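You operate a simulated robot arm through the tools that you are given. There is no shell and no other tool.

The job below is to be done with a simulated robot arm. You get a single attempt, and the scene is never put back.

Task
Take the load off the generator and stop it by its switch.
Fine: load dial to 0, breaker off, engine switch off, fuel tap shut, then pull the plug; the fan stays on.

Only the result counts: the job must be done as asked and must still hold three seconds after the hand-in. Knocking over, shifting, dropping, spilling or breaking anything else fails it.

Robot
A 7-joint arm with a fingered hand, fixed in place. Base frame: the origin is on the floor under the middle of its stand, x ahead of it, y to its left, z up. Lengths are in m, angles in degrees, forces in N, time in s.
It reaches about 1.333 m from its shoulder. Its first joint turns from -69.0 to 172.0 degrees. Payload 5 kg.
The TCP is the grasp point between the finger pads, 0.032 m short of the fingertips. In the tool frame z runs along the fingers and y along their closing line. The gripper opens to 0.16 m; its body begins 0.089 m behind the TCP. The gripper is a hand of 3 fingers: y runs from the thumb to the fingers, the wrist lies at [0, 0, -0.252] in the tool frame, and closing takes about 1.5 s.
Orientation is that of the tool frame in the base frame, as a unit quaternion [w, x, y, z]. With the fingers straight down and closing along the base's y, the tool's x points along the base's -x, its y along +y and its z along -z.

Tools
- The arm moves only by the tool step_arm. Its argument "increments" is one flat list of numbers, 7 for each row, row after row: the shift along the tool's x, y, z in mm, then the turn, a rotation vector about the tool's x, y, z in degrees, then the gripper command, from -1 (fully open) to 1 (shut), values between in proportion. In form: [tx, ty, tz, rx, ry, rz, jaw, tx, ty, tz, rx, ry, rz, jaw, ...]. A call has 1 to 20 rows; each row is the pose to reach, as a shift and turn from the pose commanded when the call began, along the tool's axes at that moment. Each row takes 0.2 s and may step no farther than 0.05 m and 8.6 degrees from the row before; otherwise, or with a gripper value out of range, the whole call is refused. Where a pose cannot be reached the arm comes as near as it can. A force on the tool above 60 N (or 10 N above the force at the start of the call, whichever is more), or a blocked arm, ends the call early, and 0.2 s more pass. Each finger travels about 0.108 m/s and halts on what it meets, pressing with about 25 N; the grip force reading is that of the motor and also rises with nothing between the fingers. The clock runs only during rows and for 0.2 s after the last one: add rows that repeat a pose to give the fingers time. It gives the time, the measured TCP pose, the force on the tool (base axes), the opening and the grip force at its end, in the units of the frame above (readings bear some noise), with the torque about the TCP (base axes, N m) and any sound that the robot's microphone picked up.
- Cameras (640 x 400 px; columns grow to the right, rows downward): "scene" is fixed at [0.0491, -0.5002, 1.4558]; the picture's right is [-0.44, -0.90, 0.00], its down [-0.52, 0.25, -0.82] and it looks along [0.73, -0.36, -0.57] (base axes); focal length 240 px, centre (320, 200). "wrist" rides on the gripper at [0.065, -0.004, -0.116] in the tool frame; the picture's right is [0.06, 1.00, 0.00], its down [-0.87, 0.05, -0.49] and it looks along [-0.49, 0.03, 0.87] (tool axes); focal length 261 px, centre (320, 200). There is no depth. A picture from a camera that has moved, and an enlarged one, comes with that camera's place and axes in the base frame and with its lens.
- camera(camera): a new picture of that camera. It takes no simulated time.
- lift_body(by): slides the trunk up (or, below 0, down) by that many m; the arm rides with it, the base frame stays. It gives what a move gives, with no picture.
- set_grasp(shape): the hand has 3 fingers and takes this shape, open, in about a second: jaw (thumb against the fingers, like two jaws); tri (thumb and two fingers); tip (a fingertip pinch); poke (one finger out to press); point (the index stretched); flat (the hand flat); cup (the hand cupped); fist (a fist). The gripper value then closes the fingers along that shape, each until it touches; the sizes above hold for jaw. It gives what a move gives, with no picture.
- zoom(camera, box): a new picture of the part [left, top, right, bottom] of that camera's present view, enlarged. It takes no simulated time.
- finish_job(): hands the job in; it is judged then, once.

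Places have to be worked out from the pictures, the camera data and where the tool is seen. Open the gripper and draw the arm clear of the work before you hand the job in, unless the task says otherwise.

The tools are called after "Emit:" as a command line: name --argument value ..., lists and objects as JSON in quotes. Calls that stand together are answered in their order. step_arm: Moves the arm, as the interface text tells. Its arguments: {"type":"object","properties":{"increments":{"type":"array"}},"required":["increments"]} The other tools are called the same way: lift_body (by) moves the trunk up or down; set_grasp (shape) gives the hand a shape; camera (camera) takes a picture; zoom (camera, box) takes an enlarged picture of a part of a camera's view; finish_job () hands the job in.

At the start:

```text
time_s: 0.0
tool_pos: [0.6201, -0.3109, 1.2531]
tool_rot: [0.0, 0.0, 1.0, 0.001]
wrist_force: [0.3, -0.2, 0.0]
moment: [0.0, 0.04, 0.01]
grip_width: 0.1598
grasp_force: 0.0
shape: jaw
trunk travel left (down, up): [-0.775, 0.165]
```

scene: 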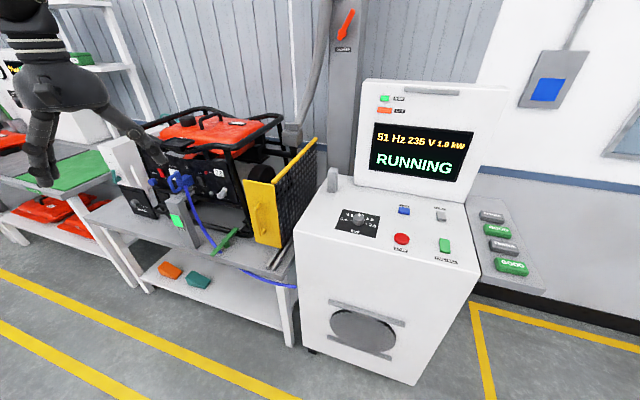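
wrist: 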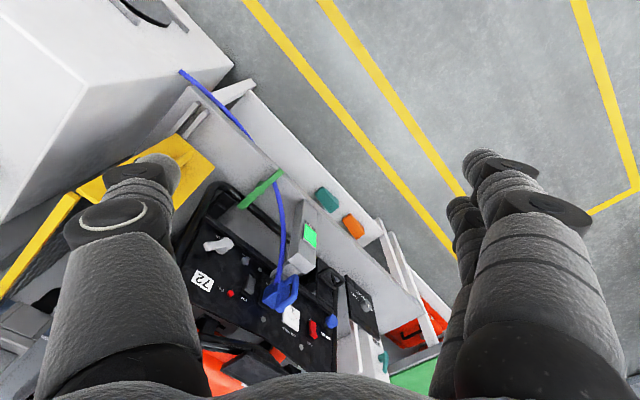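

I'll look closer at the scene before moving anything: the cabinet's console with its dial, and the generator panel.

Emit:
zoom --camera "scene" --box '[300, 170, 500, 295]'

Emit:
zoom --camera "scene" --box '[90, 120, 290, 245]'

Emit:
zoom --camera "wrist" --box '[170, 200, 410, 350]'

Emit:
zoom --camera "scene" --box '[340, 75, 500, 175]'

```text
3.20 times, centred on (400, 232) of scene
camera zoom: at [0.0491, -0.5002, 1.4558], right [-0.44, -0.9, 0.0], down [-0.52, 0.25, -0.82], along [0.73, -0.36, -0.57], focal length 768 px, centre (64, 96)
```

zoom: 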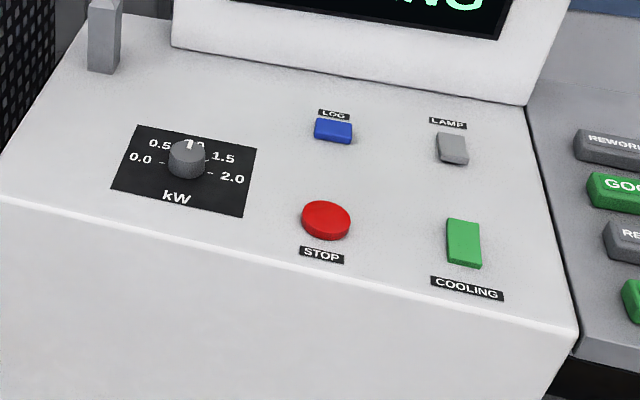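

```text
3.20 times, centred on (190, 182) of scene
camera zoom: at [0.0491, -0.5002, 1.4558], right [-0.44, -0.9, 0.0], down [-0.52, 0.25, -0.82], along [0.73, -0.36, -0.57], focal length 768 px, centre (736, 256)
```

zoom: 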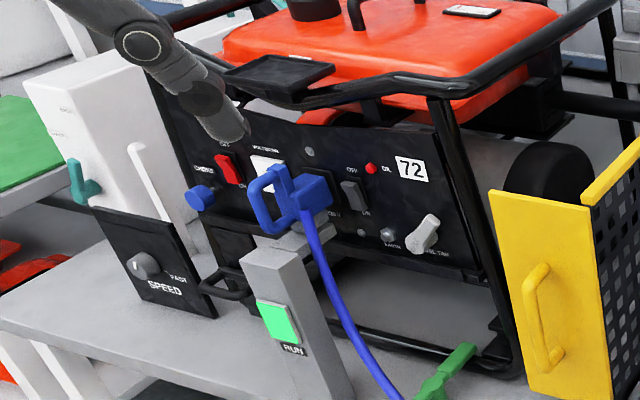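

```text
2.67 times, centred on (290, 275) of wrist
camera zoom: at [0.5557, -0.314, 1.3681], right [-0.06, 1.0, 0.0], down [0.87, 0.05, 0.49], along [0.49, 0.03, -0.87], focal length 695 px, centre (400, 0)
```

zoom: 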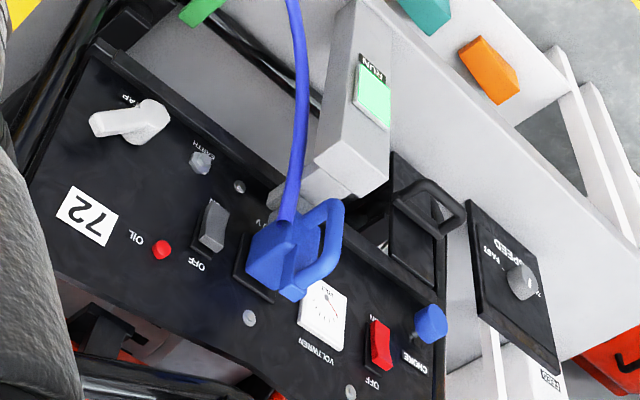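

```text
4.00 times, centred on (420, 125) of scene
camera zoom: at [0.0491, -0.5002, 1.4558], right [-0.44, -0.9, 0.0], down [-0.52, 0.25, -0.82], along [0.73, -0.36, -0.57], focal length 960 px, centre (-80, 500)
```

zoom: 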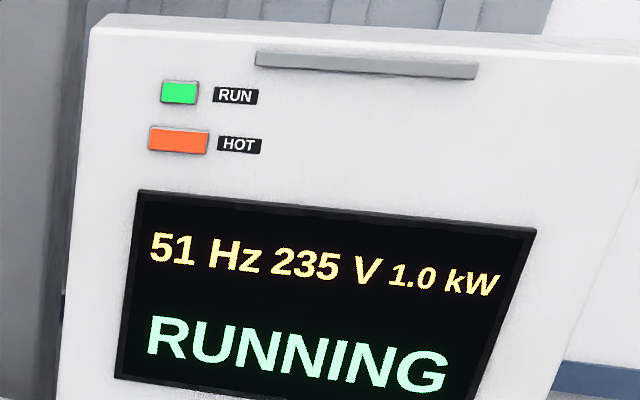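

The load dial sits at 1.0 on the console, at roughly (0.57, -0.90, 0.92). The panel controls lie on a line from the tap (0.93, -0.50) to the red switch (1.13, -0.30), at z about 0.95. I'll move the hand over towards the console, turned 43° about the vertical, so the wrist camera can look at the dial.

Emit:
step_arm --increments '[14, -39, 0, 0, 0, 3.6, -1, 28, -78, 0, 0, 0, 7.2, -1, 42, -117, 0, 0, 0, 10.8, -1, 56, -156, 0, 0, 0, 14.4, -1, 70, -195, 0, 0, 0, 18, -1, 84, -234, 0, 0, 0, 21.6, -1, 98, -273, 0, 0, 0, 25.2, -1, 112, -312, 0, 0, 0, 28.8, -1, 126, -351, 0, 0, 0, 32.4, -1, 140, -390, 0, 0, 0, 36, -1, 154, -429, 0, 0, 0, 39.6, -1, 170, -468, 0, 0, 0, 43, -1, 170, -468, 0, 0, 0, 43, -1]'

```text
time_s: 2.8
tool_pos: [0.4479, -0.7822, 1.2532]
tool_rot: [0.0, 0.367, 0.93, -0.001]
wrist_force: [0.2, -0.1, 0.0]
moment: [-0.02, 0.01, 0.01]
grip_width: 0.1599
grasp_force: 0.1
shape: jaw
trunk travel left (down, up): [-0.775, 0.165]
```

The hand arrived at (0.448, -0.782, 1.253). Next I take pictures of the console.

Emit:
camera --camera "wrist"

Emit:
camera --camera "scene"

```text
taken
camera wrist: at [0.3986, -0.7399, 1.3681], right [0.64, 0.77, 0.0], down [0.67, -0.55, 0.49], along [0.38, -0.31, -0.87], focal length 261 px, centre (320, 200)
```

wrist: 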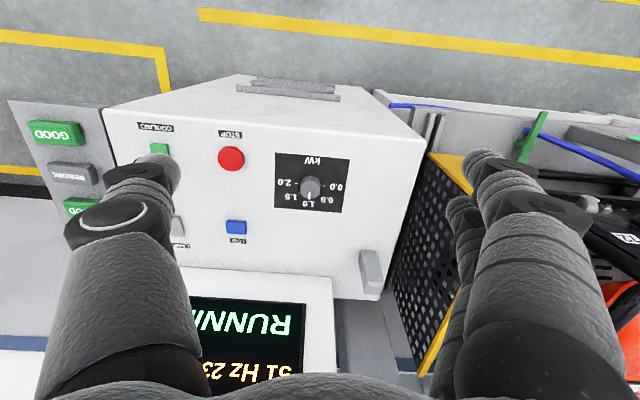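

```text
taken
```

scene: 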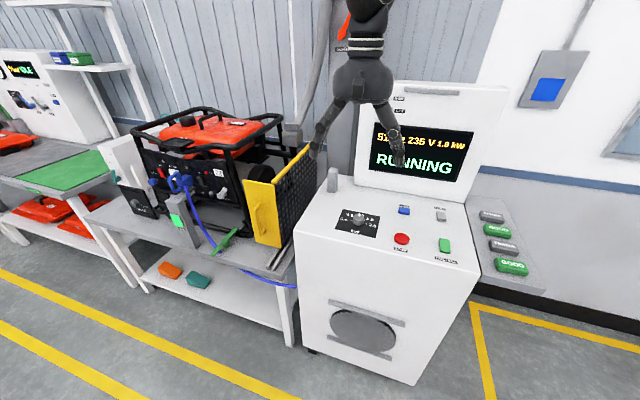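

The dial is clearly in view; I zoom in on it to read the pointer and the position.

Emit:
zoom --camera "wrist" --box '[264, 145, 360, 205]'

Emit:
zoom --camera "scene" --box '[328, 200, 392, 240]'

Emit:
zoom --camera "scene" --box '[100, 120, 260, 220]'

```text
6.67 times, centred on (312, 175) of wrist
camera zoom: at [0.3986, -0.7399, 1.3681], right [0.64, 0.77, 0.0], down [0.67, -0.55, 0.49], along [0.38, -0.31, -0.87], focal length 1738 px, centre (373, 367)
```

zoom: 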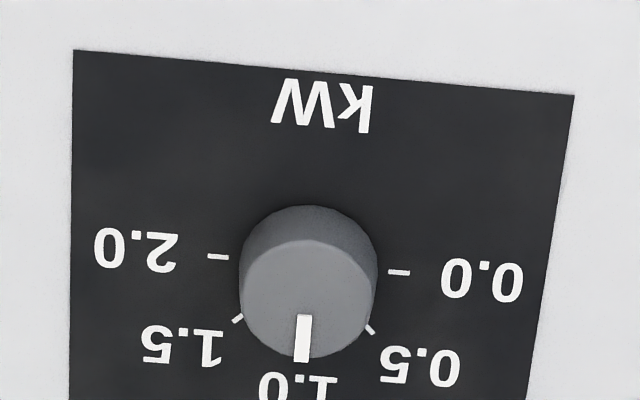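

```text
10.00 times, centred on (360, 220) of scene
camera zoom: at [0.0491, -0.5002, 1.4558], right [-0.44, -0.9, 0.0], down [-0.52, 0.25, -0.82], along [0.73, -0.36, -0.57], focal length 2400 px, centre (-80, 0)
```

zoom: 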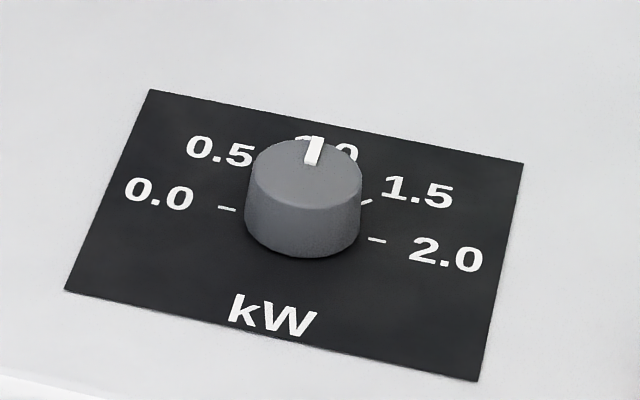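

```text
4.00 times, centred on (180, 170) of scene
camera zoom: at [0.0491, -0.5002, 1.4558], right [-0.44, -0.9, 0.0], down [-0.52, 0.25, -0.82], along [0.73, -0.36, -0.57], focal length 960 px, centre (880, 320)
```

zoom: 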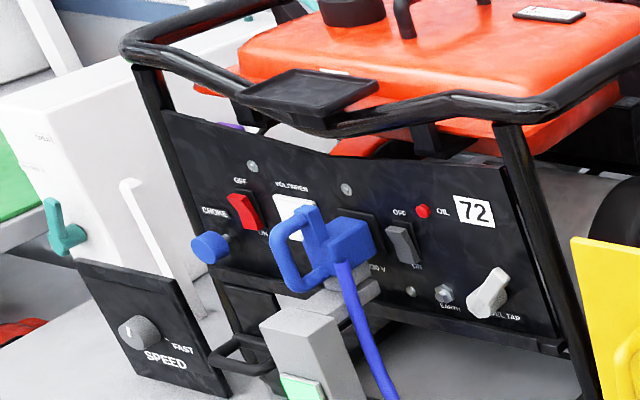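

The dial plate lies flat at z ≈ 0.93, with the knob (about 38 mm across, 21 mm tall) centred at (0.5525, -0.890). It must turn 90° counter-clockwise to reach 0.0. I go above it, pre-turned 45° the other way, with the fingers part closed.

Emit:
step_arm --increments '[-15, -1, 15, 0, 0, 4.5, -1, -30, -2, 30, 0, 0, 9, -1, -45, -2, 45, 0, 0, 13.5, -0.6, -60, -3, 60, 0, 0, 18, -0.2, -75, -4, 75, 0, 0, 22.5, 0.125, -90, -5, 90, 0, 0, 27, 0.125, -105, -5, 105, 0, 0, 31.5, 0.125, -120, -6, 120, 0, 0, 36, 0.125, -135, -7, 135, 0, 0, 40.5, 0.125, -150, -7.5, 153, 0, 0, 45, 0.125, -150, -7.5, 153, 0, 0, 45, 0.125]'

```text
time_s: 5.2
tool_pos: [0.5538, -0.8883, 1.102]
tool_rot: [0.001, 0.696, 0.718, 0.001]
wrist_force: [0.3, -0.6, -0.2]
moment: [-0.02, -0.02, -0.02]
grip_width: 0.0707
grasp_force: 0.1
shape: jaw
trunk travel left (down, up): [-0.775, 0.165]
```

The hand is above the dial with a 0.07 m opening. I check how the fingers stand relative to the knob.

Emit:
camera --camera "wrist"

Emit:
camera --camera "scene"

```text
taken
camera wrist: at [0.5481, -0.8214, 1.2162], right [1.0, 0.1, 0.0], down [0.08, -0.87, 0.49], along [0.05, -0.49, -0.87], focal length 261 px, centre (320, 200)
```

wrist: 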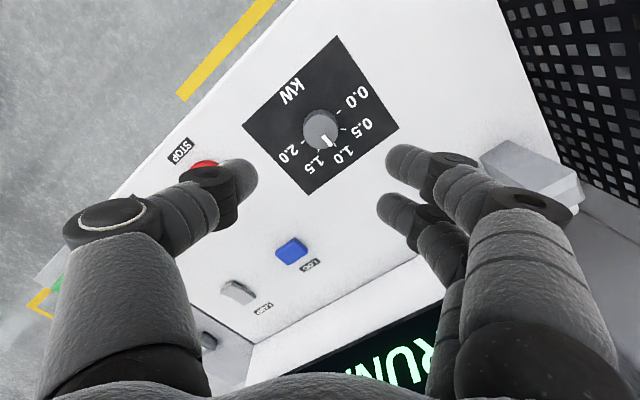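

```text
taken
```

scene: 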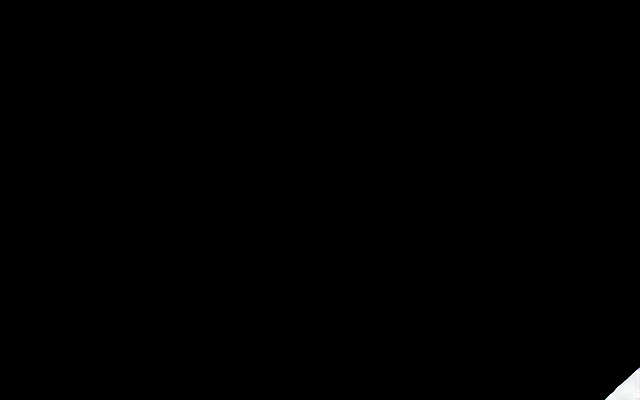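

The thumb is left of the knob and the two fingers are right of it, aligned with the knob directly below the TCP. I descend until the fingertips are just above the plate.

Emit:
step_arm --increments '[0, 0, 25, 0, 0, 0, 0.125, 0, 0, 50, 0, 0, 0, 0.125, 0, 0, 75, 0, 0, 0, 0.125, 0, 0, 95, 0, 0, 0, 0.125, 0, 0, 110, 0, 0, 0, 0.125, 0, 0, 122, 0, 0, 0, 0.125, 0, 0, 130, 0, 0, 0, 0.125, 0, 0, 136, 0, 0, 0, 0.125, 0, 0, 136, 0, 0, 0, 0.125]'

Emit:
camera --camera "wrist"

```text
time_s: 7.2
tool_pos: [0.5544, -0.886, 0.9634]
tool_rot: [-0.001, 0.695, 0.719, 0.001]
wrist_force: [-0.4, -0.5, 0.3]
moment: [-0.02, -0.03, 0.01]
grip_width: 0.0704
grasp_force: 0.1
shape: jaw
trunk travel left (down, up): [-0.775, 0.165]
```

```text
taken
camera wrist: at [0.5486, -0.8203, 1.0792], right [1.0, 0.1, 0.0], down [0.08, -0.87, 0.49], along [0.05, -0.49, -0.87], focal length 261 px, centre (320, 200)
```

wrist: 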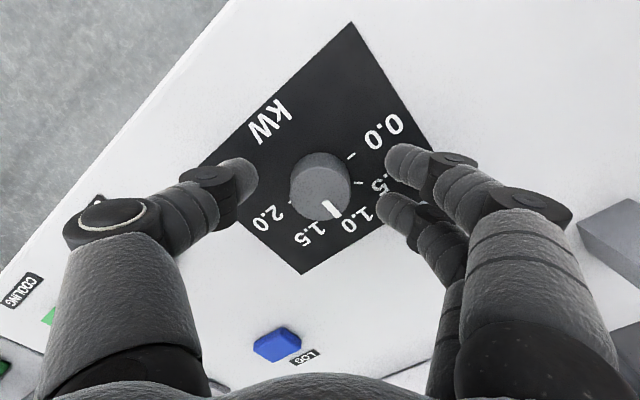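

The fingers straddle the knob. I zoom in to check the centring before closing.

Emit:
zoom --camera "wrist" --box '[220, 120, 440, 258]'

```text
2.90 times, centred on (330, 189) of wrist
camera zoom: at [0.5486, -0.8203, 1.0792], right [1.0, 0.1, 0.0], down [0.08, -0.87, 0.49], along [0.05, -0.49, -0.87], focal length 756 px, centre (291, 232)
```

zoom: 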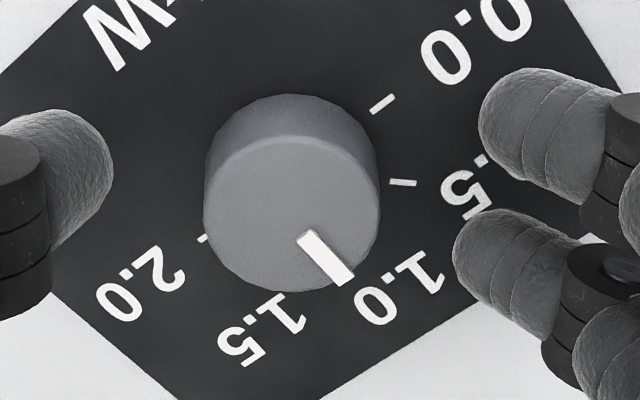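

The knob is centred within 2 mm. I close on it.

Emit:
step_arm --increments '[0, 0, 0, 0, 0, 0, 0.3, 0, 0, 0, 0, 0, 0, 0.45, 0, 0, 0, 0, 0, 0, 0.6, 0, 0, 0, 0, 0, 0, 0.8, 0, 0, 0, 0, 0, 0, 1, 0, 0, 0, 0, 0, 0, 1]'

Emit:
camera --camera "wrist"

```text
time_s: 8.6
tool_pos: [0.5532, -0.8856, 0.9642]
tool_rot: [0.0, 0.695, 0.719, 0.0]
wrist_force: [-1.5, 4.3, -1.3]
moment: [0.07, -0.02, -0.01]
grip_width: 0.0221
grasp_force: 24.9
shape: jaw
trunk travel left (down, up): [-0.775, 0.165]
```

```text
taken
camera wrist: at [0.5486, -0.82, 1.079], right [1.0, 0.1, 0.0], down [0.08, -0.87, 0.49], along [0.05, -0.49, -0.87], focal length 261 px, centre (320, 200)
```

wrist: 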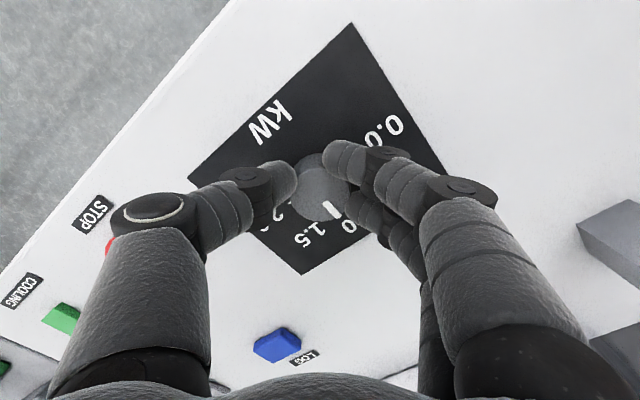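

The knob is gripped with 25 N. I start turning counter-clockwise (negative about tool z) by 30° and then check that the pointer follows.

Emit:
step_arm --increments '[0, 0, 0, 0, 0, -4, 1, 0, 0, 0, 0, 0, -8, 1, 0, 0, 0, 0, 0, -12, 1, 0, 0, 0, 0, 0, -16, 1, 0, 0, 0, 0, 0, -20, 1, 0, 0, 0, 0, 0, -25, 1, 0, 0, 0, 0, 0, -30, 1, 0, 0, 0, 0, 0, -30, 1]'

Emit:
camera --camera "wrist"

```text
time_s: 10.4
tool_pos: [0.551, -0.8855, 0.9635]
tool_rot: [0.0, 0.485, 0.875, 0.0]
wrist_force: [-19.7, 6.1, -0.7]
moment: [0.04, 0.48, -0.14]
grip_width: 0.0223
grasp_force: 25.4
shape: jaw
trunk travel left (down, up): [-0.775, 0.165]
```

```text
taken
camera wrist: at [0.5146, -0.8326, 1.079], right [0.81, 0.58, 0.0], down [0.51, -0.71, 0.49], along [0.29, -0.4, -0.87], focal length 261 px, centre (320, 200)
```

wrist: 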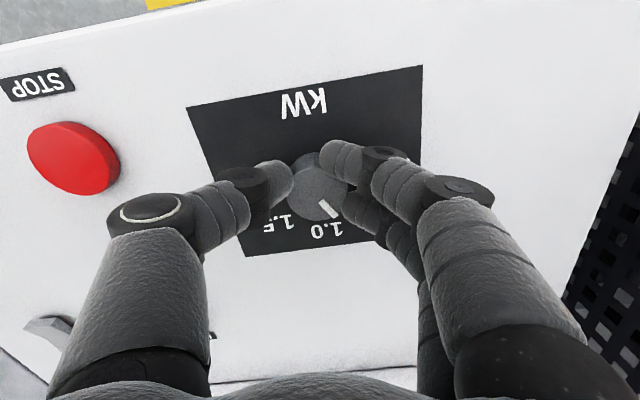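

The pointer follows the hand, but a side force of about 20 N has built up because the turning centre is a few mm off. I ease the TCP about 3 mm toward -x while turning on another 30°.

Emit:
step_arm --increments '[1.0, -1.2, 0, 0, 0, 0, 1, 2.0, -2.3, 0, 0, 0, -2, 1, 2.0, -2.5, 0, 0, 0, -6, 1, 2.0, -2.8, 0, 0, 0, -10, 1, 2.0, -3.0, 0, 0, 0, -14, 1, 1.9, -3.2, 0, 0, 0, -18, 1, 1.8, -3.4, 0, 0, 0, -22, 1, 1.8, -3.6, 0, 0, 0, -26, 1, 1.7, -3.7, 0, 0, 0, -30, 1, 1.7, -3.7, 0, 0, 0, -30, 1]'

Emit:
camera --camera "wrist"

```text
time_s: 12.6
tool_pos: [0.5485, -0.8887, 0.9636]
tool_rot: [0.0, 0.242, 0.97, 0.0]
wrist_force: [-14.5, -10.1, 4.1]
moment: [-0.43, 0.37, -0.16]
grip_width: 0.0222
grasp_force: 25.0
shape: jaw
trunk travel left (down, up): [-0.775, 0.165]
```

```text
taken
camera wrist: at [0.4896, -0.8604, 1.0788], right [0.41, 0.91, 0.0], down [0.79, -0.36, 0.49], along [0.45, -0.2, -0.87], focal length 261 px, centre (320, 200)
```

wrist: 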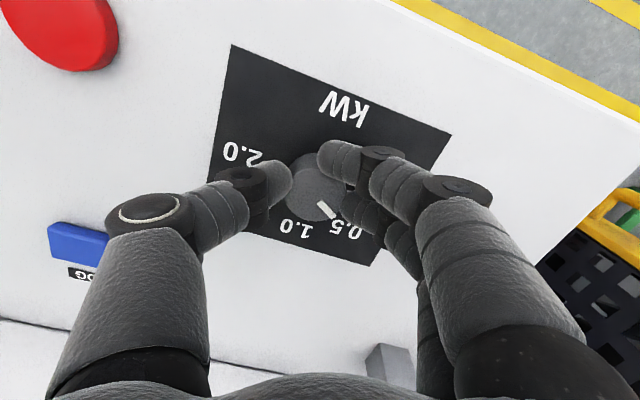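

The pointer now stands near 0.6, and the sideways force points to -x/-y. I ease further that way and turn another 24°.

Emit:
step_arm --increments '[0.5, -1.7, 0, 0, 0, 0, 1, 1.0, -3.4, 0, 0, 0, -2, 1, 0.9, -3.8, 0, 0, 0, -6, 1, 0.8, -4.2, 0, 0, 0, -10, 1, 0.7, -4.6, 0, 0, 0, -14, 1, 0.6, -5.0, 0, 0, 0, -18, 1, 0.55, -5.3, 0, 0, 0, -22, 1, 0.54, -5.4, 0, 0, 0, -24, 1, 0.54, -5.4, 0, 0, 0, -24, 1]'

Emit:
zoom --camera "wrist" --box '[200, 90, 460, 252]'

Emit:
camera --camera "scene"

```text
time_s: 14.6
tool_pos: [0.5472, -0.8927, 0.9637]
tool_rot: [0.0, 0.035, 0.999, 0.0]
wrist_force: [-9.4, -4.1, -4.9]
moment: [-0.07, 0.22, 0.0]
grip_width: 0.022
grasp_force: 25.1
shape: jaw
trunk travel left (down, up): [-0.775, 0.165]
```

```text
2.46 times, centred on (330, 171) of wrist
camera zoom: at [0.4817, -0.8917, 1.0792], right [0.01, 1.0, 0.0], down [0.87, -0.01, 0.49], along [0.49, 0.0, -0.87], focal length 642 px, centre (295, 271)
```

zoom: 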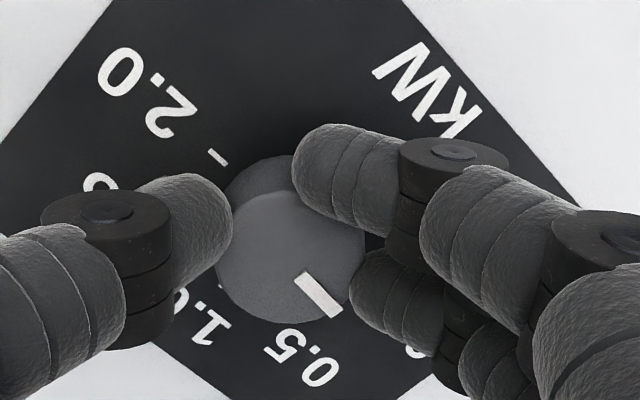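

```text
taken
```

scene: 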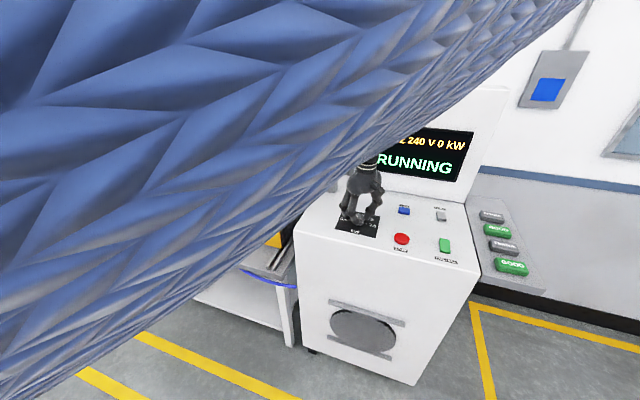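

The display now shows 0 kW, but the pointer is still about 20° short of the 0.0 mark (azimuth ≈ 24° against 45°). I turn another 20° with small easing toward -x and -y.

Emit:
step_arm --increments '[0.7, -0.7, 0, 0, 0, -2, 1, 1.0, -1.0, 0, 0, 0, -6, 1, 1.0, -1.4, 0, 0, 0, -10, 1, 1.0, -1.8, 0, 0, 0, -14, 1, 1.0, -2.2, 0, 0, 0, -18, 1, 1.0, -2.4, 0, 0, 0, -20, 1, 1.0, -2.4, 0, 0, 0, -20, 1]'

Emit:
zoom --camera "wrist" --box '[200, 90, 460, 252]'

```text
time_s: 16.2
tool_pos: [0.5439, -0.8969, 0.9639]
tool_rot: [0.0, -0.139, 0.99, 0.0]
wrist_force: [-15.0, -16.7, 1.6]
moment: [-0.31, 0.31, -0.6]
grip_width: 0.0201
grasp_force: 24.9
shape: jaw
trunk travel left (down, up): [-0.775, 0.165]
```

```text
2.46 times, centred on (330, 171) of wrist
camera zoom: at [0.4832, -0.9171, 1.079], right [-0.33, 0.94, 0.0], down [0.82, 0.29, 0.49], along [0.46, 0.16, -0.87], focal length 642 px, centre (295, 271)
```

zoom: 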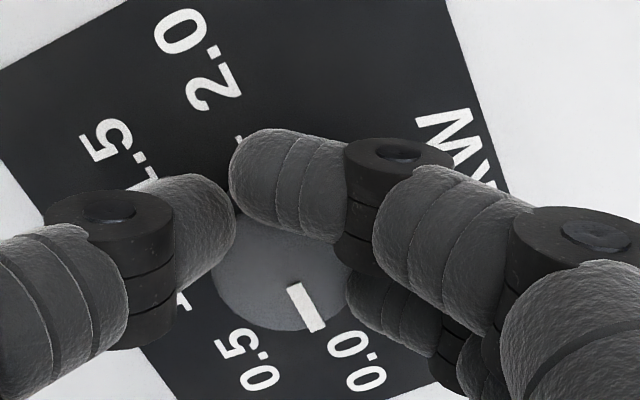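

The pointer is now at an azimuth of about 48°, which is at the 0.0 mark, and a reaction moment of -0.6 N m suggests its end stop. I open the fingers and rise clear.

Emit:
step_arm --increments '[0, 0, 0, 0, 0, 0, 0.7, 0, 0, 0, 0, 0, 0, 0.4, 0, 0, 0, 0, 0, 0, 0.1, 0, 0, 0, 0, 0, 0, -0.1, 0, 0, -20, 0, 0, 0, -0.1, 0, 0, -50, 0, 0, 0, -0.1, 0, 0, -90, 0, 0, 0, -0.1, 0, 0, -130, 0, 0, 0, -0.1, 0, 0, -170, 0, 0, 0, -0.1, 0, 0, -200, 0, 0, 0, -0.1, 0, 0, -200, 0, 0, 0, -0.1]'

Emit:
camera --camera "wrist"

Emit:
camera --camera "scene"

```text
time_s: 18.6
tool_pos: [0.5442, -0.8962, 1.1622]
tool_rot: [0.0, -0.14, 0.99, 0.0]
wrist_force: [-0.9, -0.5, -0.5]
moment: [0.01, 0.01, 0.02]
grip_width: 0.0873
grasp_force: 0.0
shape: jaw
trunk travel left (down, up): [-0.775, 0.165]
```

```text
taken
camera wrist: at [0.484, -0.917, 1.2773], right [-0.33, 0.94, 0.0], down [0.82, 0.29, 0.49], along [0.46, 0.17, -0.87], focal length 261 px, centre (320, 200)
```

wrist: 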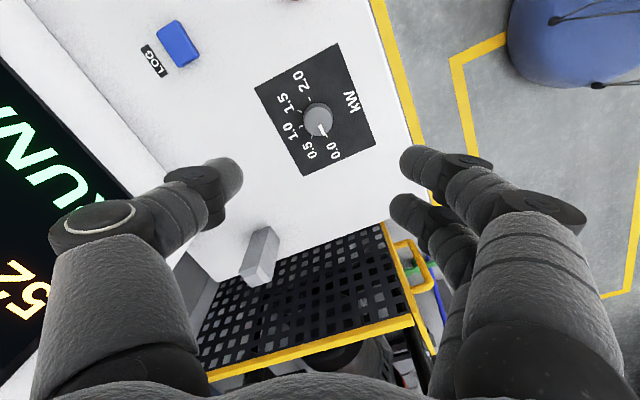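

```text
taken
```

scene: 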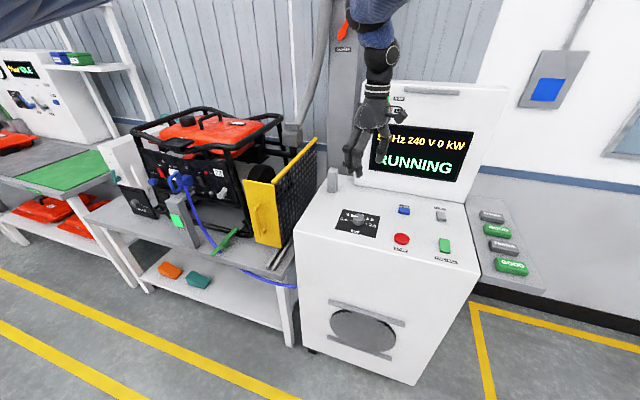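

I zoom on the dial to verify the pointer against the 0.0 mark.

Emit:
zoom --camera "wrist" --box '[260, 70, 380, 145]'

Emit:
zoom --camera "scene" --box '[328, 200, 392, 240]'

Emit:
zoom --camera "scene" --box '[340, 75, 500, 175]'

```text
5.33 times, centred on (320, 108) of wrist
camera zoom: at [0.484, -0.917, 1.2773], right [-0.33, 0.94, 0.0], down [0.82, 0.29, 0.49], along [0.46, 0.17, -0.87], focal length 1390 px, centre (320, 693)
```

zoom: 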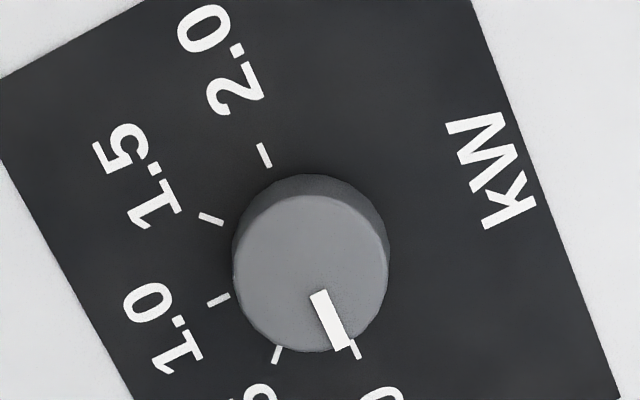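

```text
10.00 times, centred on (360, 220) of scene
camera zoom: at [0.0491, -0.5002, 1.4558], right [-0.44, -0.9, 0.0], down [-0.52, 0.25, -0.82], along [0.73, -0.36, -0.57], focal length 2400 px, centre (-80, 0)
```

zoom: 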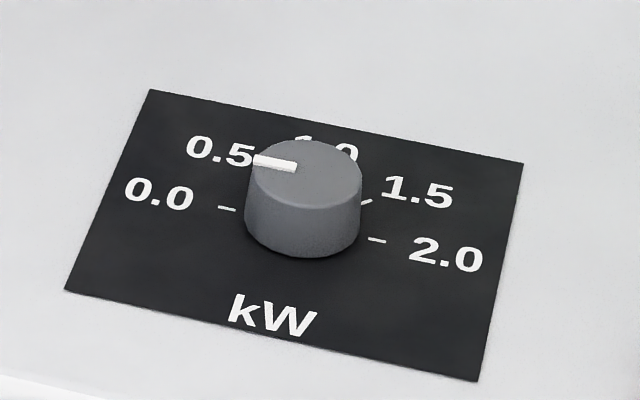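

```text
4.00 times, centred on (420, 125) of scene
camera zoom: at [0.0491, -0.5002, 1.4558], right [-0.44, -0.9, 0.0], down [-0.52, 0.25, -0.82], along [0.73, -0.36, -0.57], focal length 960 px, centre (-80, 500)
```

zoom: 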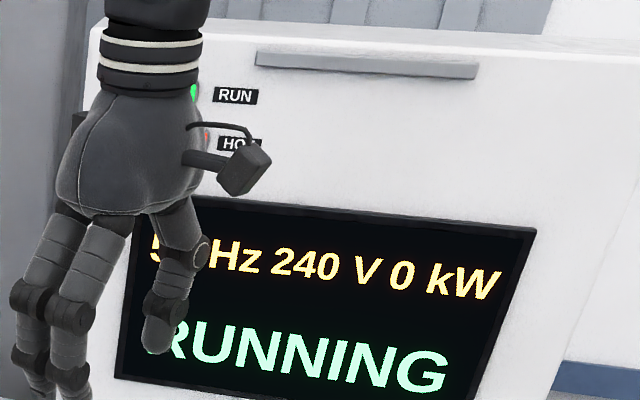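

The dial is verified at 0.0 with the display at 0 kW. Next is the generator panel. I move back to a free area while turning the hand 120° so the camera will end up above it when it later points at the panel.

Emit:
step_arm --increments '[-14, 35, -9, 0, 0, -7.5, -0.4, -27, 70, -18, 0, 0, -15, -1, -41, 104, -26, 0, 0, -22.5, -1, -55, 139, -35, 0, 0, -30, -1, -68, 174, -44, 0, 0, -37.5, -1, -82, 209, -53, 0, 0, -45, -1, -96, 244, -61, 0, 0, -52.5, -1, -110, 278, -70, 0, 0, -60, -1, -123, 313, -79, 0, 0, -67.5, -1, -137, 348, -88, 0, 0, -75, -1, -151, 383, -96, 0, 0, -82.5, -1, -164, 418, -105, 0, 0, -90, -1, -178, 453, -114, 0, 0, -97.5, -1, -192, 487, -123, 0, 0, -105, -1, -205, 522, -131, 0, 0, -112.5, -1, -219, 557, -140, 0, 0, -120, -1, -219, 557, -140, 0, 0, -120, -1]'

```text
time_s: 22.2
tool_pos: [0.603, -0.2981, 1.3044]
tool_rot: [-0.001, 0.927, -0.375, 0.0]
wrist_force: [0.0, -0.3, -0.1]
moment: [-0.01, -0.02, -0.01]
grip_width: 0.1598
grasp_force: 0.1
shape: jaw
trunk travel left (down, up): [-0.775, 0.165]
```

The hand reached the turned pose. I now pitch it up to point horizontally at the panel, stopping about 0.33 m away for a look.

Emit:
step_arm --increments '[5, -18, 14, 0, 7.5, 0, -1, 10, -36, 28, 0, 15, 0, -1, 15, -54, 42, 0, 22.5, 0, -1, 20, -72, 56, 0, 30, 0, -1, 25, -90, 70, 0, 37.5, 0, -1, 30, -108, 85, 0, 45, 0, -1, 35, -126, 99, 0, 52.5, 0, -1, 40, -144, 113, 0, 60, 0, -1, 45, -162, 127, 0, 67.5, 0, -1, 50, -180, 141, 0, 75, 0, -1, 55, -198, 155, 0, 82.5, 0, -1, 60, -215, 169, 0, 90, 0, -1, 60, -215, 169, 0, 90, 0, -1]'

Emit:
camera --camera "wrist"

Emit:
camera --camera "scene"

```text
time_s: 25.0
tool_pos: [0.9477, -0.4359, 1.206]
tool_rot: [0.195, 0.711, -0.226, 0.636]
wrist_force: [-0.3, -0.2, -0.4]
moment: [0.01, 0.0, -0.04]
grip_width: 0.1599
grasp_force: 0.1
shape: jaw
out of reach, approached as far as the arm can: row 5, 6, 7, 8, 9, 10, 11, 12, 13
trunk travel left (down, up): [-0.775, 0.165]
```

```text
taken
camera wrist: at [0.8631, -0.3712, 1.2837], right [-0.56, -0.82, 0.05], down [-0.51, 0.3, -0.81], along [0.65, -0.48, -0.59], focal length 261 px, centre (320, 200)
```

wrist: 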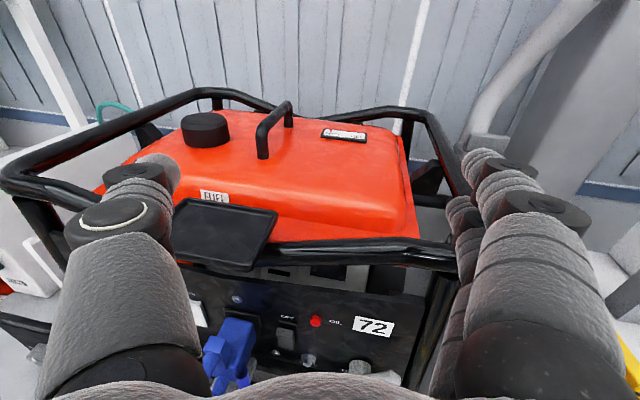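

```text
taken
```

scene: 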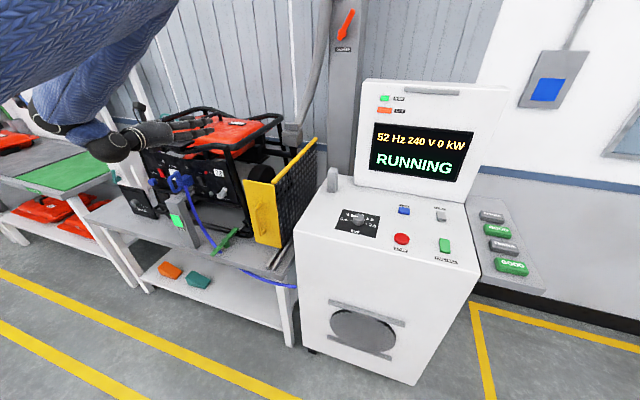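

The pose was out of reach: the hand ended up forward at (0.948, -0.436, 1.206), above the front rail with no contact. I back off up and away in one small step and see how the arm responds.

Emit:
step_arm --increments '[20, 0, -30, 0, 0, 0, -1]'

```text
time_s: 25.4
tool_pos: [0.9321, -0.4346, 1.2318]
tool_rot: [0.19, 0.714, -0.224, 0.636]
wrist_force: [-0.1, 0.1, 0.4]
moment: [0.03, 0.02, -0.01]
grip_width: 0.16
grasp_force: 0.1
shape: jaw
out of reach, approached as far as the arm can: row 1
trunk travel left (down, up): [-0.775, 0.165]
```

The arm moved only part of the way, so it is near a limit with a horizontal hand this far back. I pitch the hand back down 45° while retreating from the generator.

Emit:
step_arm --increments '[10, -5, -20, 0, -5.5, 0, -1, 18, -12, -45, 0, -11, 0, -1, 24, -20, -75, 0, -16.5, 0, -1, 28, -30, -105, 0, -22, 0, -1, 32, -38, -135, 0, -28, 0, -1, 36, -46, -165, 0, -34, 0, -1, 39, -56, -200, 0, -40, 0, -1, 42, -66, -236, 0, -45, 0, -1, 42, -66, -236, 0, -45, 0, -1]'

Emit:
camera --camera "scene"

```text
time_s: 27.4
tool_pos: [0.7844, -0.2557, 1.2933]
tool_rot: [0.089, 0.902, -0.283, 0.313]
wrist_force: [-0.3, -1.0, -0.6]
moment: [-0.01, 0.0, -0.05]
grip_width: 0.1598
grasp_force: 0.0
shape: jaw
trunk travel left (down, up): [-0.775, 0.165]
```

```text
taken
```

scene: 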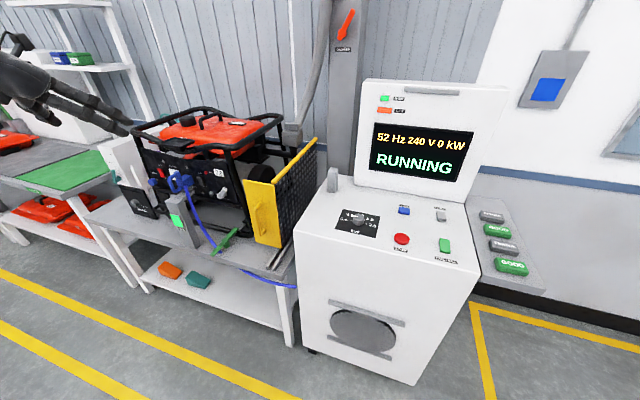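

This pose is fully reached, at (0.784, -0.256, 1.293), pitched about 38° up from straight down. I look with the wrist camera from here.

Emit:
camera --camera "wrist"

Emit:
zoom --camera "scene" --box '[140, 145, 250, 214]'

```text
taken
camera wrist: at [0.7696, -0.2427, 1.4235], right [-0.52, -0.85, 0.02], down [-0.84, 0.52, -0.15], along [0.12, -0.1, -0.99], focal length 261 px, centre (320, 200)
```

wrist: 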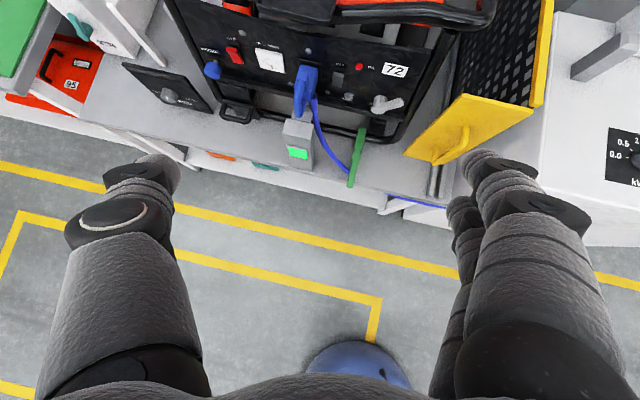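

```text
5.80 times, centred on (195, 180) of scene
camera zoom: at [0.0491, -0.5002, 1.4558], right [-0.44, -0.9, 0.0], down [-0.52, 0.25, -0.82], along [0.73, -0.36, -0.57], focal length 1391 px, centre (1045, 319)
```

zoom: 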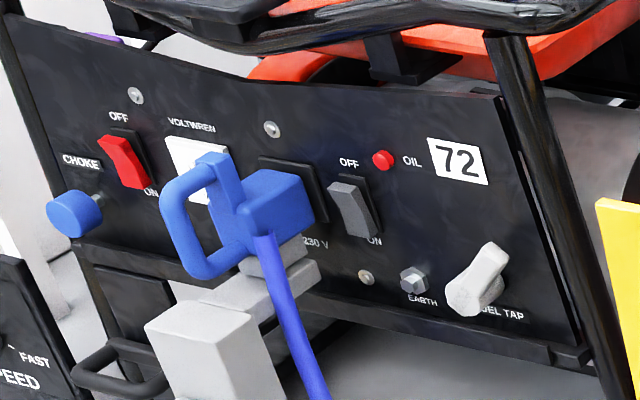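

I zoom the wrist camera on the panel to judge the rockers' tilt and the geometry of tap and plug.

Emit:
zoom --camera "wrist" --box '[190, 20, 430, 170]'

Emit:
zoom --camera "wrist" --box '[310, 50, 420, 120]'

```text
2.67 times, centred on (310, 95) of wrist
camera zoom: at [0.7696, -0.2427, 1.4235], right [-0.52, -0.85, 0.02], down [-0.84, 0.52, -0.15], along [0.12, -0.1, -0.99], focal length 695 px, centre (347, 480)
```

zoom: 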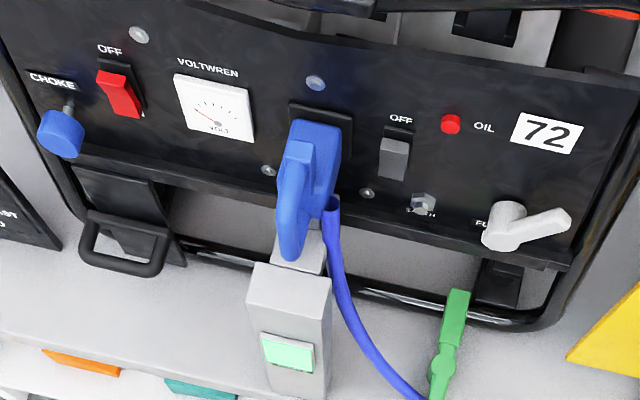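

```text
5.71 times, centred on (365, 85) of wrist
camera zoom: at [0.7696, -0.2427, 1.4235], right [-0.52, -0.85, 0.02], down [-0.84, 0.52, -0.15], along [0.12, -0.1, -0.99], focal length 1489 px, centre (63, 857)
```

zoom: 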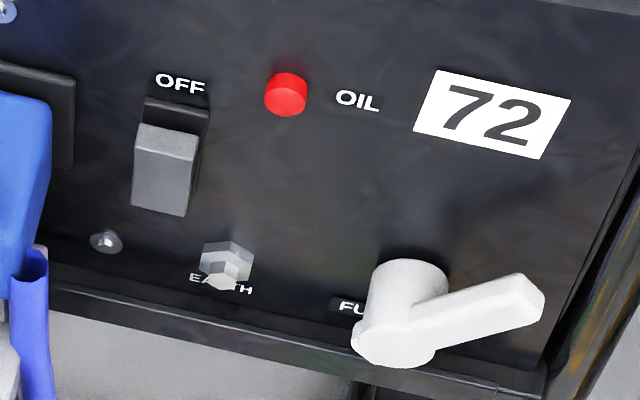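

The panel is vertical (its plane about 1.04 m out). The tap hub is near (0.922, -0.489, 0.930) and its lever points up-right at 45°. I lower the trunk 0.22 m so the arm comes level with the panel and the hand can point more horizontally.

Emit:
lift_body --by -0.22

Emit:
camera --camera "wrist"

Emit:
camera --camera "scene"

```text
time_s: 29.7
tool_pos: [0.7829, -0.2561, 1.0731]
tool_rot: [0.089, 0.902, -0.283, 0.314]
wrist_force: [0.1, 0.1, -0.3]
moment: [0.01, -0.01, -0.01]
grip_width: 0.1599
grasp_force: 0.0
shape: jaw
trunk travel left (down, up): [-0.555, 0.385]
```

```text
taken
camera wrist: at [0.7692, -0.2424, 1.2041], right [-0.53, -0.85, 0.02], down [-0.84, 0.52, -0.15], along [0.12, -0.1, -0.99], focal length 261 px, centre (320, 200)
```

wrist: 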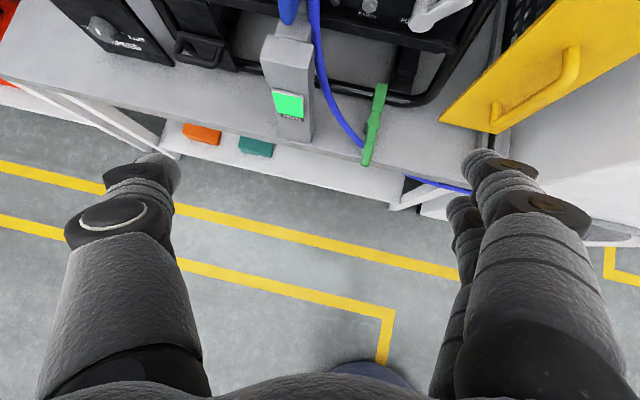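

```text
taken
```

scene: 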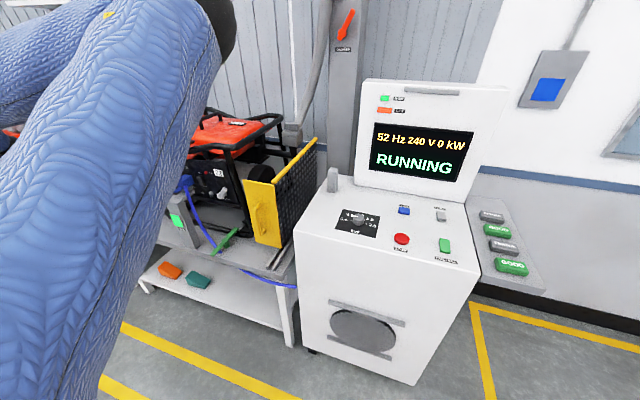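

The hand is now at z = 1.073, well in front of the panel. I pitch it up by 25° in place to see whether this height gives enough wrist range.

Emit:
step_arm --increments '[0, 0, 0, 0, 6, 0, -1, 0, 0, 0, 0, 12, 0, -1, 0, 0, 0, 0, 18, 0, -1, 0, 0, 0, 0, 25, 0, -1, 0, 0, 0, 0, 25, 0, -1]'

Emit:
camera --camera "wrist"

```text
time_s: 30.9
tool_pos: [0.8065, -0.3364, 1.0864]
tool_rot: [0.125, 0.823, -0.247, 0.496]
wrist_force: [0.6, -0.9, 0.3]
moment: [0.01, -0.02, -0.04]
grip_width: 0.1601
grasp_force: 0.0
shape: jaw
out of reach, approached as far as the arm can: row 1, 2, 3, 4, 5
trunk travel left (down, up): [-0.555, 0.385]
```

```text
taken
camera wrist: at [0.7477, -0.2983, 1.198], right [-0.51, -0.86, 0.01], down [-0.73, 0.42, -0.53], along [0.45, -0.28, -0.85], focal length 261 px, centre (320, 200)
```

wrist: 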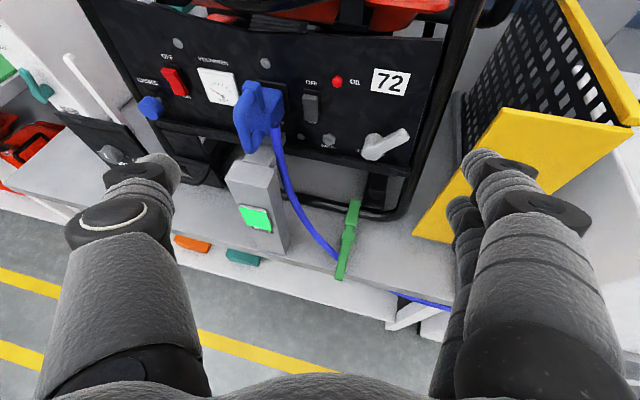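

The limit appears again when the hand is far back. The real work poses are farther out and should be easier. I set the poke shape now, in free space, to see where the pressing finger lies.

Emit:
set_grasp --shape "poke"

Emit:
camera --camera "wrist"

Emit:
zoom --camera "wrist" --box '[120, 0, 440, 200]'

```text
time_s: 31.8
tool_pos: [0.8081, -0.3367, 1.0854]
tool_rot: [0.125, 0.823, -0.247, 0.496]
wrist_force: [0.3, 0.1, 0.0]
moment: [-0.02, 0.0, -0.01]
grip_width: 0.0
grasp_force: 0.0
shape: poke
trunk travel left (down, up): [-0.555, 0.385]
```

```text
taken
camera wrist: at [0.7481, -0.2982, 1.1978], right [-0.51, -0.86, 0.01], down [-0.74, 0.42, -0.53], along [0.45, -0.28, -0.85], focal length 261 px, centre (320, 200)
```

wrist: 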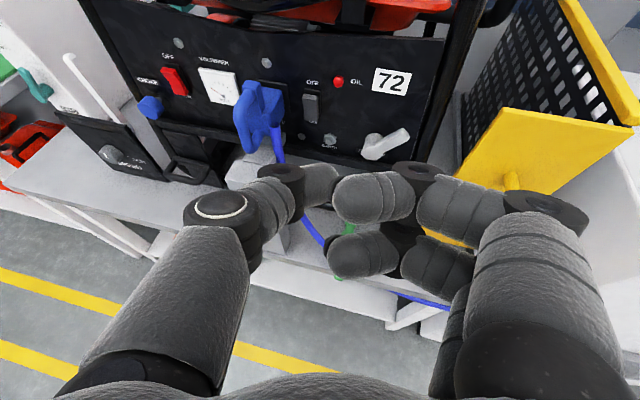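

```text
2.00 times, centred on (280, 100) of wrist
camera zoom: at [0.7481, -0.2982, 1.1978], right [-0.51, -0.86, 0.01], down [-0.74, 0.42, -0.53], along [0.45, -0.28, -0.85], focal length 521 px, centre (400, 400)
```

zoom: 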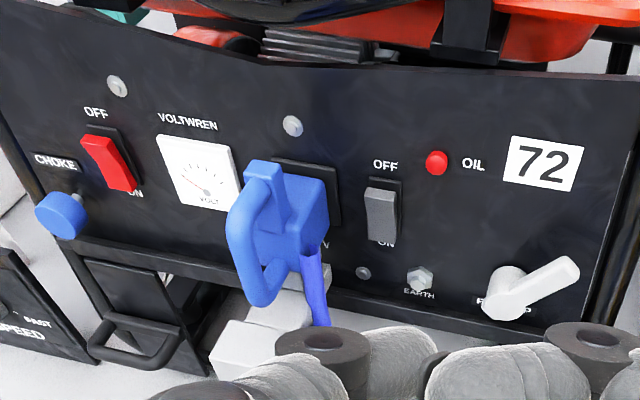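

In poke, none of the fingers clearly sticks out from this view. I try the point shape, with the stretched index, for comparison.

Emit:
set_grasp --shape "point"

Emit:
camera --camera "wrist"

```text
time_s: 32.7
tool_pos: [0.8066, -0.3358, 1.0855]
tool_rot: [0.125, 0.823, -0.247, 0.495]
wrist_force: [0.8, 0.3, -0.7]
moment: [0.0, 0.03, -0.01]
grip_width: 0.0001
grasp_force: 0.0
shape: point
trunk travel left (down, up): [-0.555, 0.385]
```

```text
taken
camera wrist: at [0.7481, -0.2982, 1.1978], right [-0.51, -0.86, 0.02], down [-0.74, 0.42, -0.53], along [0.45, -0.28, -0.85], focal length 261 px, centre (320, 200)
```

wrist: 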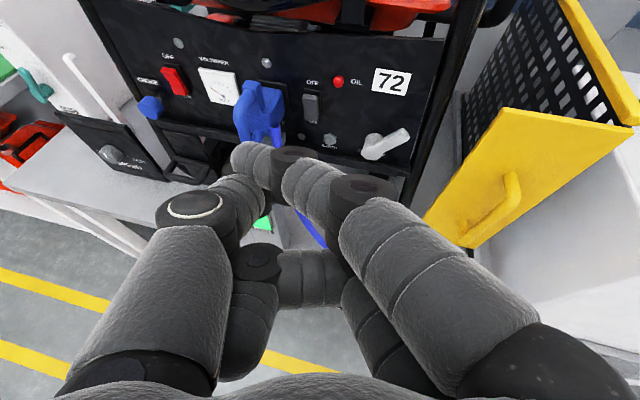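

In the point shape, the index bends across. In poke, the thumb tip seemed to sit on the tool axis about 3 cm ahead of the curled fingers. I return to poke and look at it more closely.

Emit:
set_grasp --shape "poke"

Emit:
zoom --camera "wrist" --box '[180, 130, 500, 330]'

Emit:
camera --camera "scene"

```text
time_s: 33.6
tool_pos: [0.808, -0.3352, 1.0853]
tool_rot: [0.125, 0.823, -0.247, 0.496]
wrist_force: [0.0, 0.8, 0.7]
moment: [0.01, -0.02, 0.02]
grip_width: 0.0
grasp_force: 0.0
shape: poke
trunk travel left (down, up): [-0.555, 0.385]
```

```text
2.00 times, centred on (340, 230) of wrist
camera zoom: at [0.7481, -0.2982, 1.1978], right [-0.51, -0.86, 0.01], down [-0.74, 0.42, -0.53], along [0.45, -0.28, -0.85], focal length 521 px, centre (280, 140)
```

zoom: 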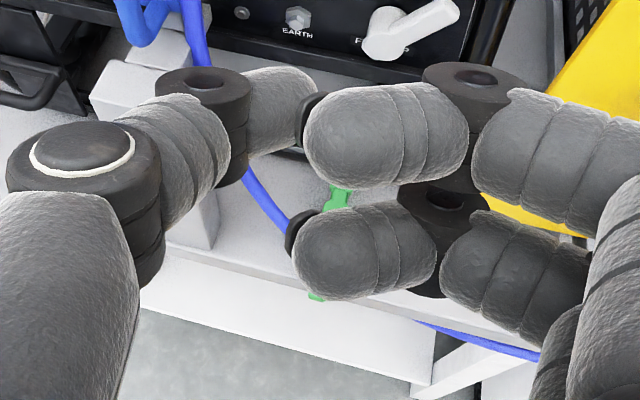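

```text
taken
```

scene: 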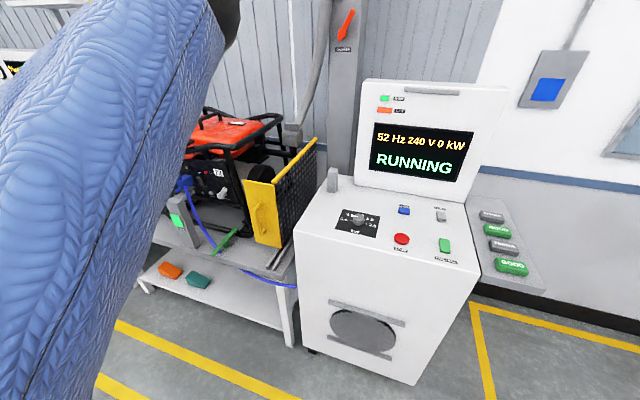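

The thumb tip does appear farthest forward in poke. I test what closing does in this shape, in free air.

Emit:
step_arm --increments '[0, 0, 0, 0, 0, 0, 0, 0, 0, 0, 0, 0, 0, 1, 0, 0, 0, 0, 0, 0, 1, 0, 0, 0, 0, 0, 0, 1, 0, 0, 0, 0, 0, 0, 1, 0, 0, 0, 0, 0, 0, 1]'

Emit:
camera --camera "wrist"

```text
time_s: 35.0
tool_pos: [0.8069, -0.3365, 1.0842]
tool_rot: [0.125, 0.823, -0.248, 0.495]
wrist_force: [-0.3, -0.1, 0.0]
moment: [0.03, 0.03, 0.0]
grip_width: 0.0
grasp_force: 24.7
shape: jaw
trunk travel left (down, up): [-0.555, 0.385]
```

```text
taken
camera wrist: at [0.7481, -0.2982, 1.1978], right [-0.51, -0.86, 0.01], down [-0.74, 0.42, -0.53], along [0.45, -0.28, -0.85], focal length 261 px, centre (320, 200)
```

wrist: 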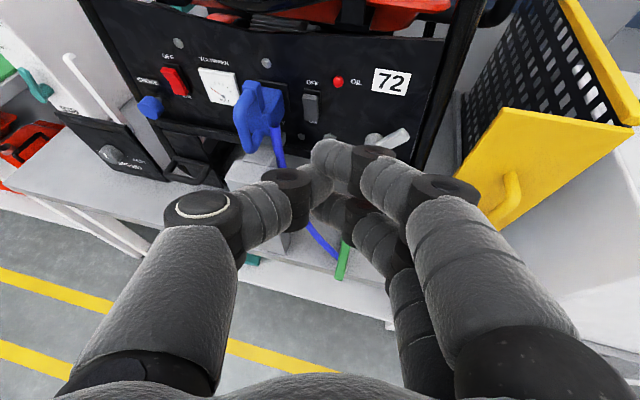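

Changing the gripper value turned the hand into a closed jaw. I set poke again and take a null step with value -1 to see whether the shape survives a move.

Emit:
set_grasp --shape "poke"

Emit:
step_arm --increments '[0, 0, 0, 0, 0, 0, -1, 0, 0, 0, 0, 0, 0, -1]'

Emit:
camera --camera "wrist"

```text
time_s: 35.9
tool_pos: [0.8077, -0.3359, 1.0863]
tool_rot: [0.125, 0.823, -0.248, 0.495]
wrist_force: [0.2, 0.2, 0.0]
moment: [-0.02, -0.01, 0.02]
grip_width: 0.0002
grasp_force: 0.0
shape: poke
trunk travel left (down, up): [-0.555, 0.385]
```

```text
time_s: 36.5
tool_pos: [0.8072, -0.3357, 1.0848]
tool_rot: [0.124, 0.824, -0.247, 0.496]
wrist_force: [0.6, -0.1, -0.3]
moment: [0.02, 0.03, 0.01]
grip_width: 0.0
grasp_force: 0.0
shape: poke
trunk travel left (down, up): [-0.555, 0.385]
```

```text
taken
camera wrist: at [0.7481, -0.2982, 1.1978], right [-0.51, -0.86, 0.01], down [-0.74, 0.42, -0.53], along [0.45, -0.28, -0.85], focal length 261 px, centre (320, 200)
```

wrist: 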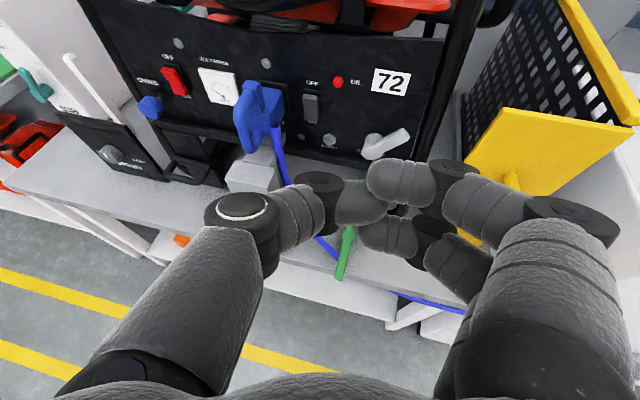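

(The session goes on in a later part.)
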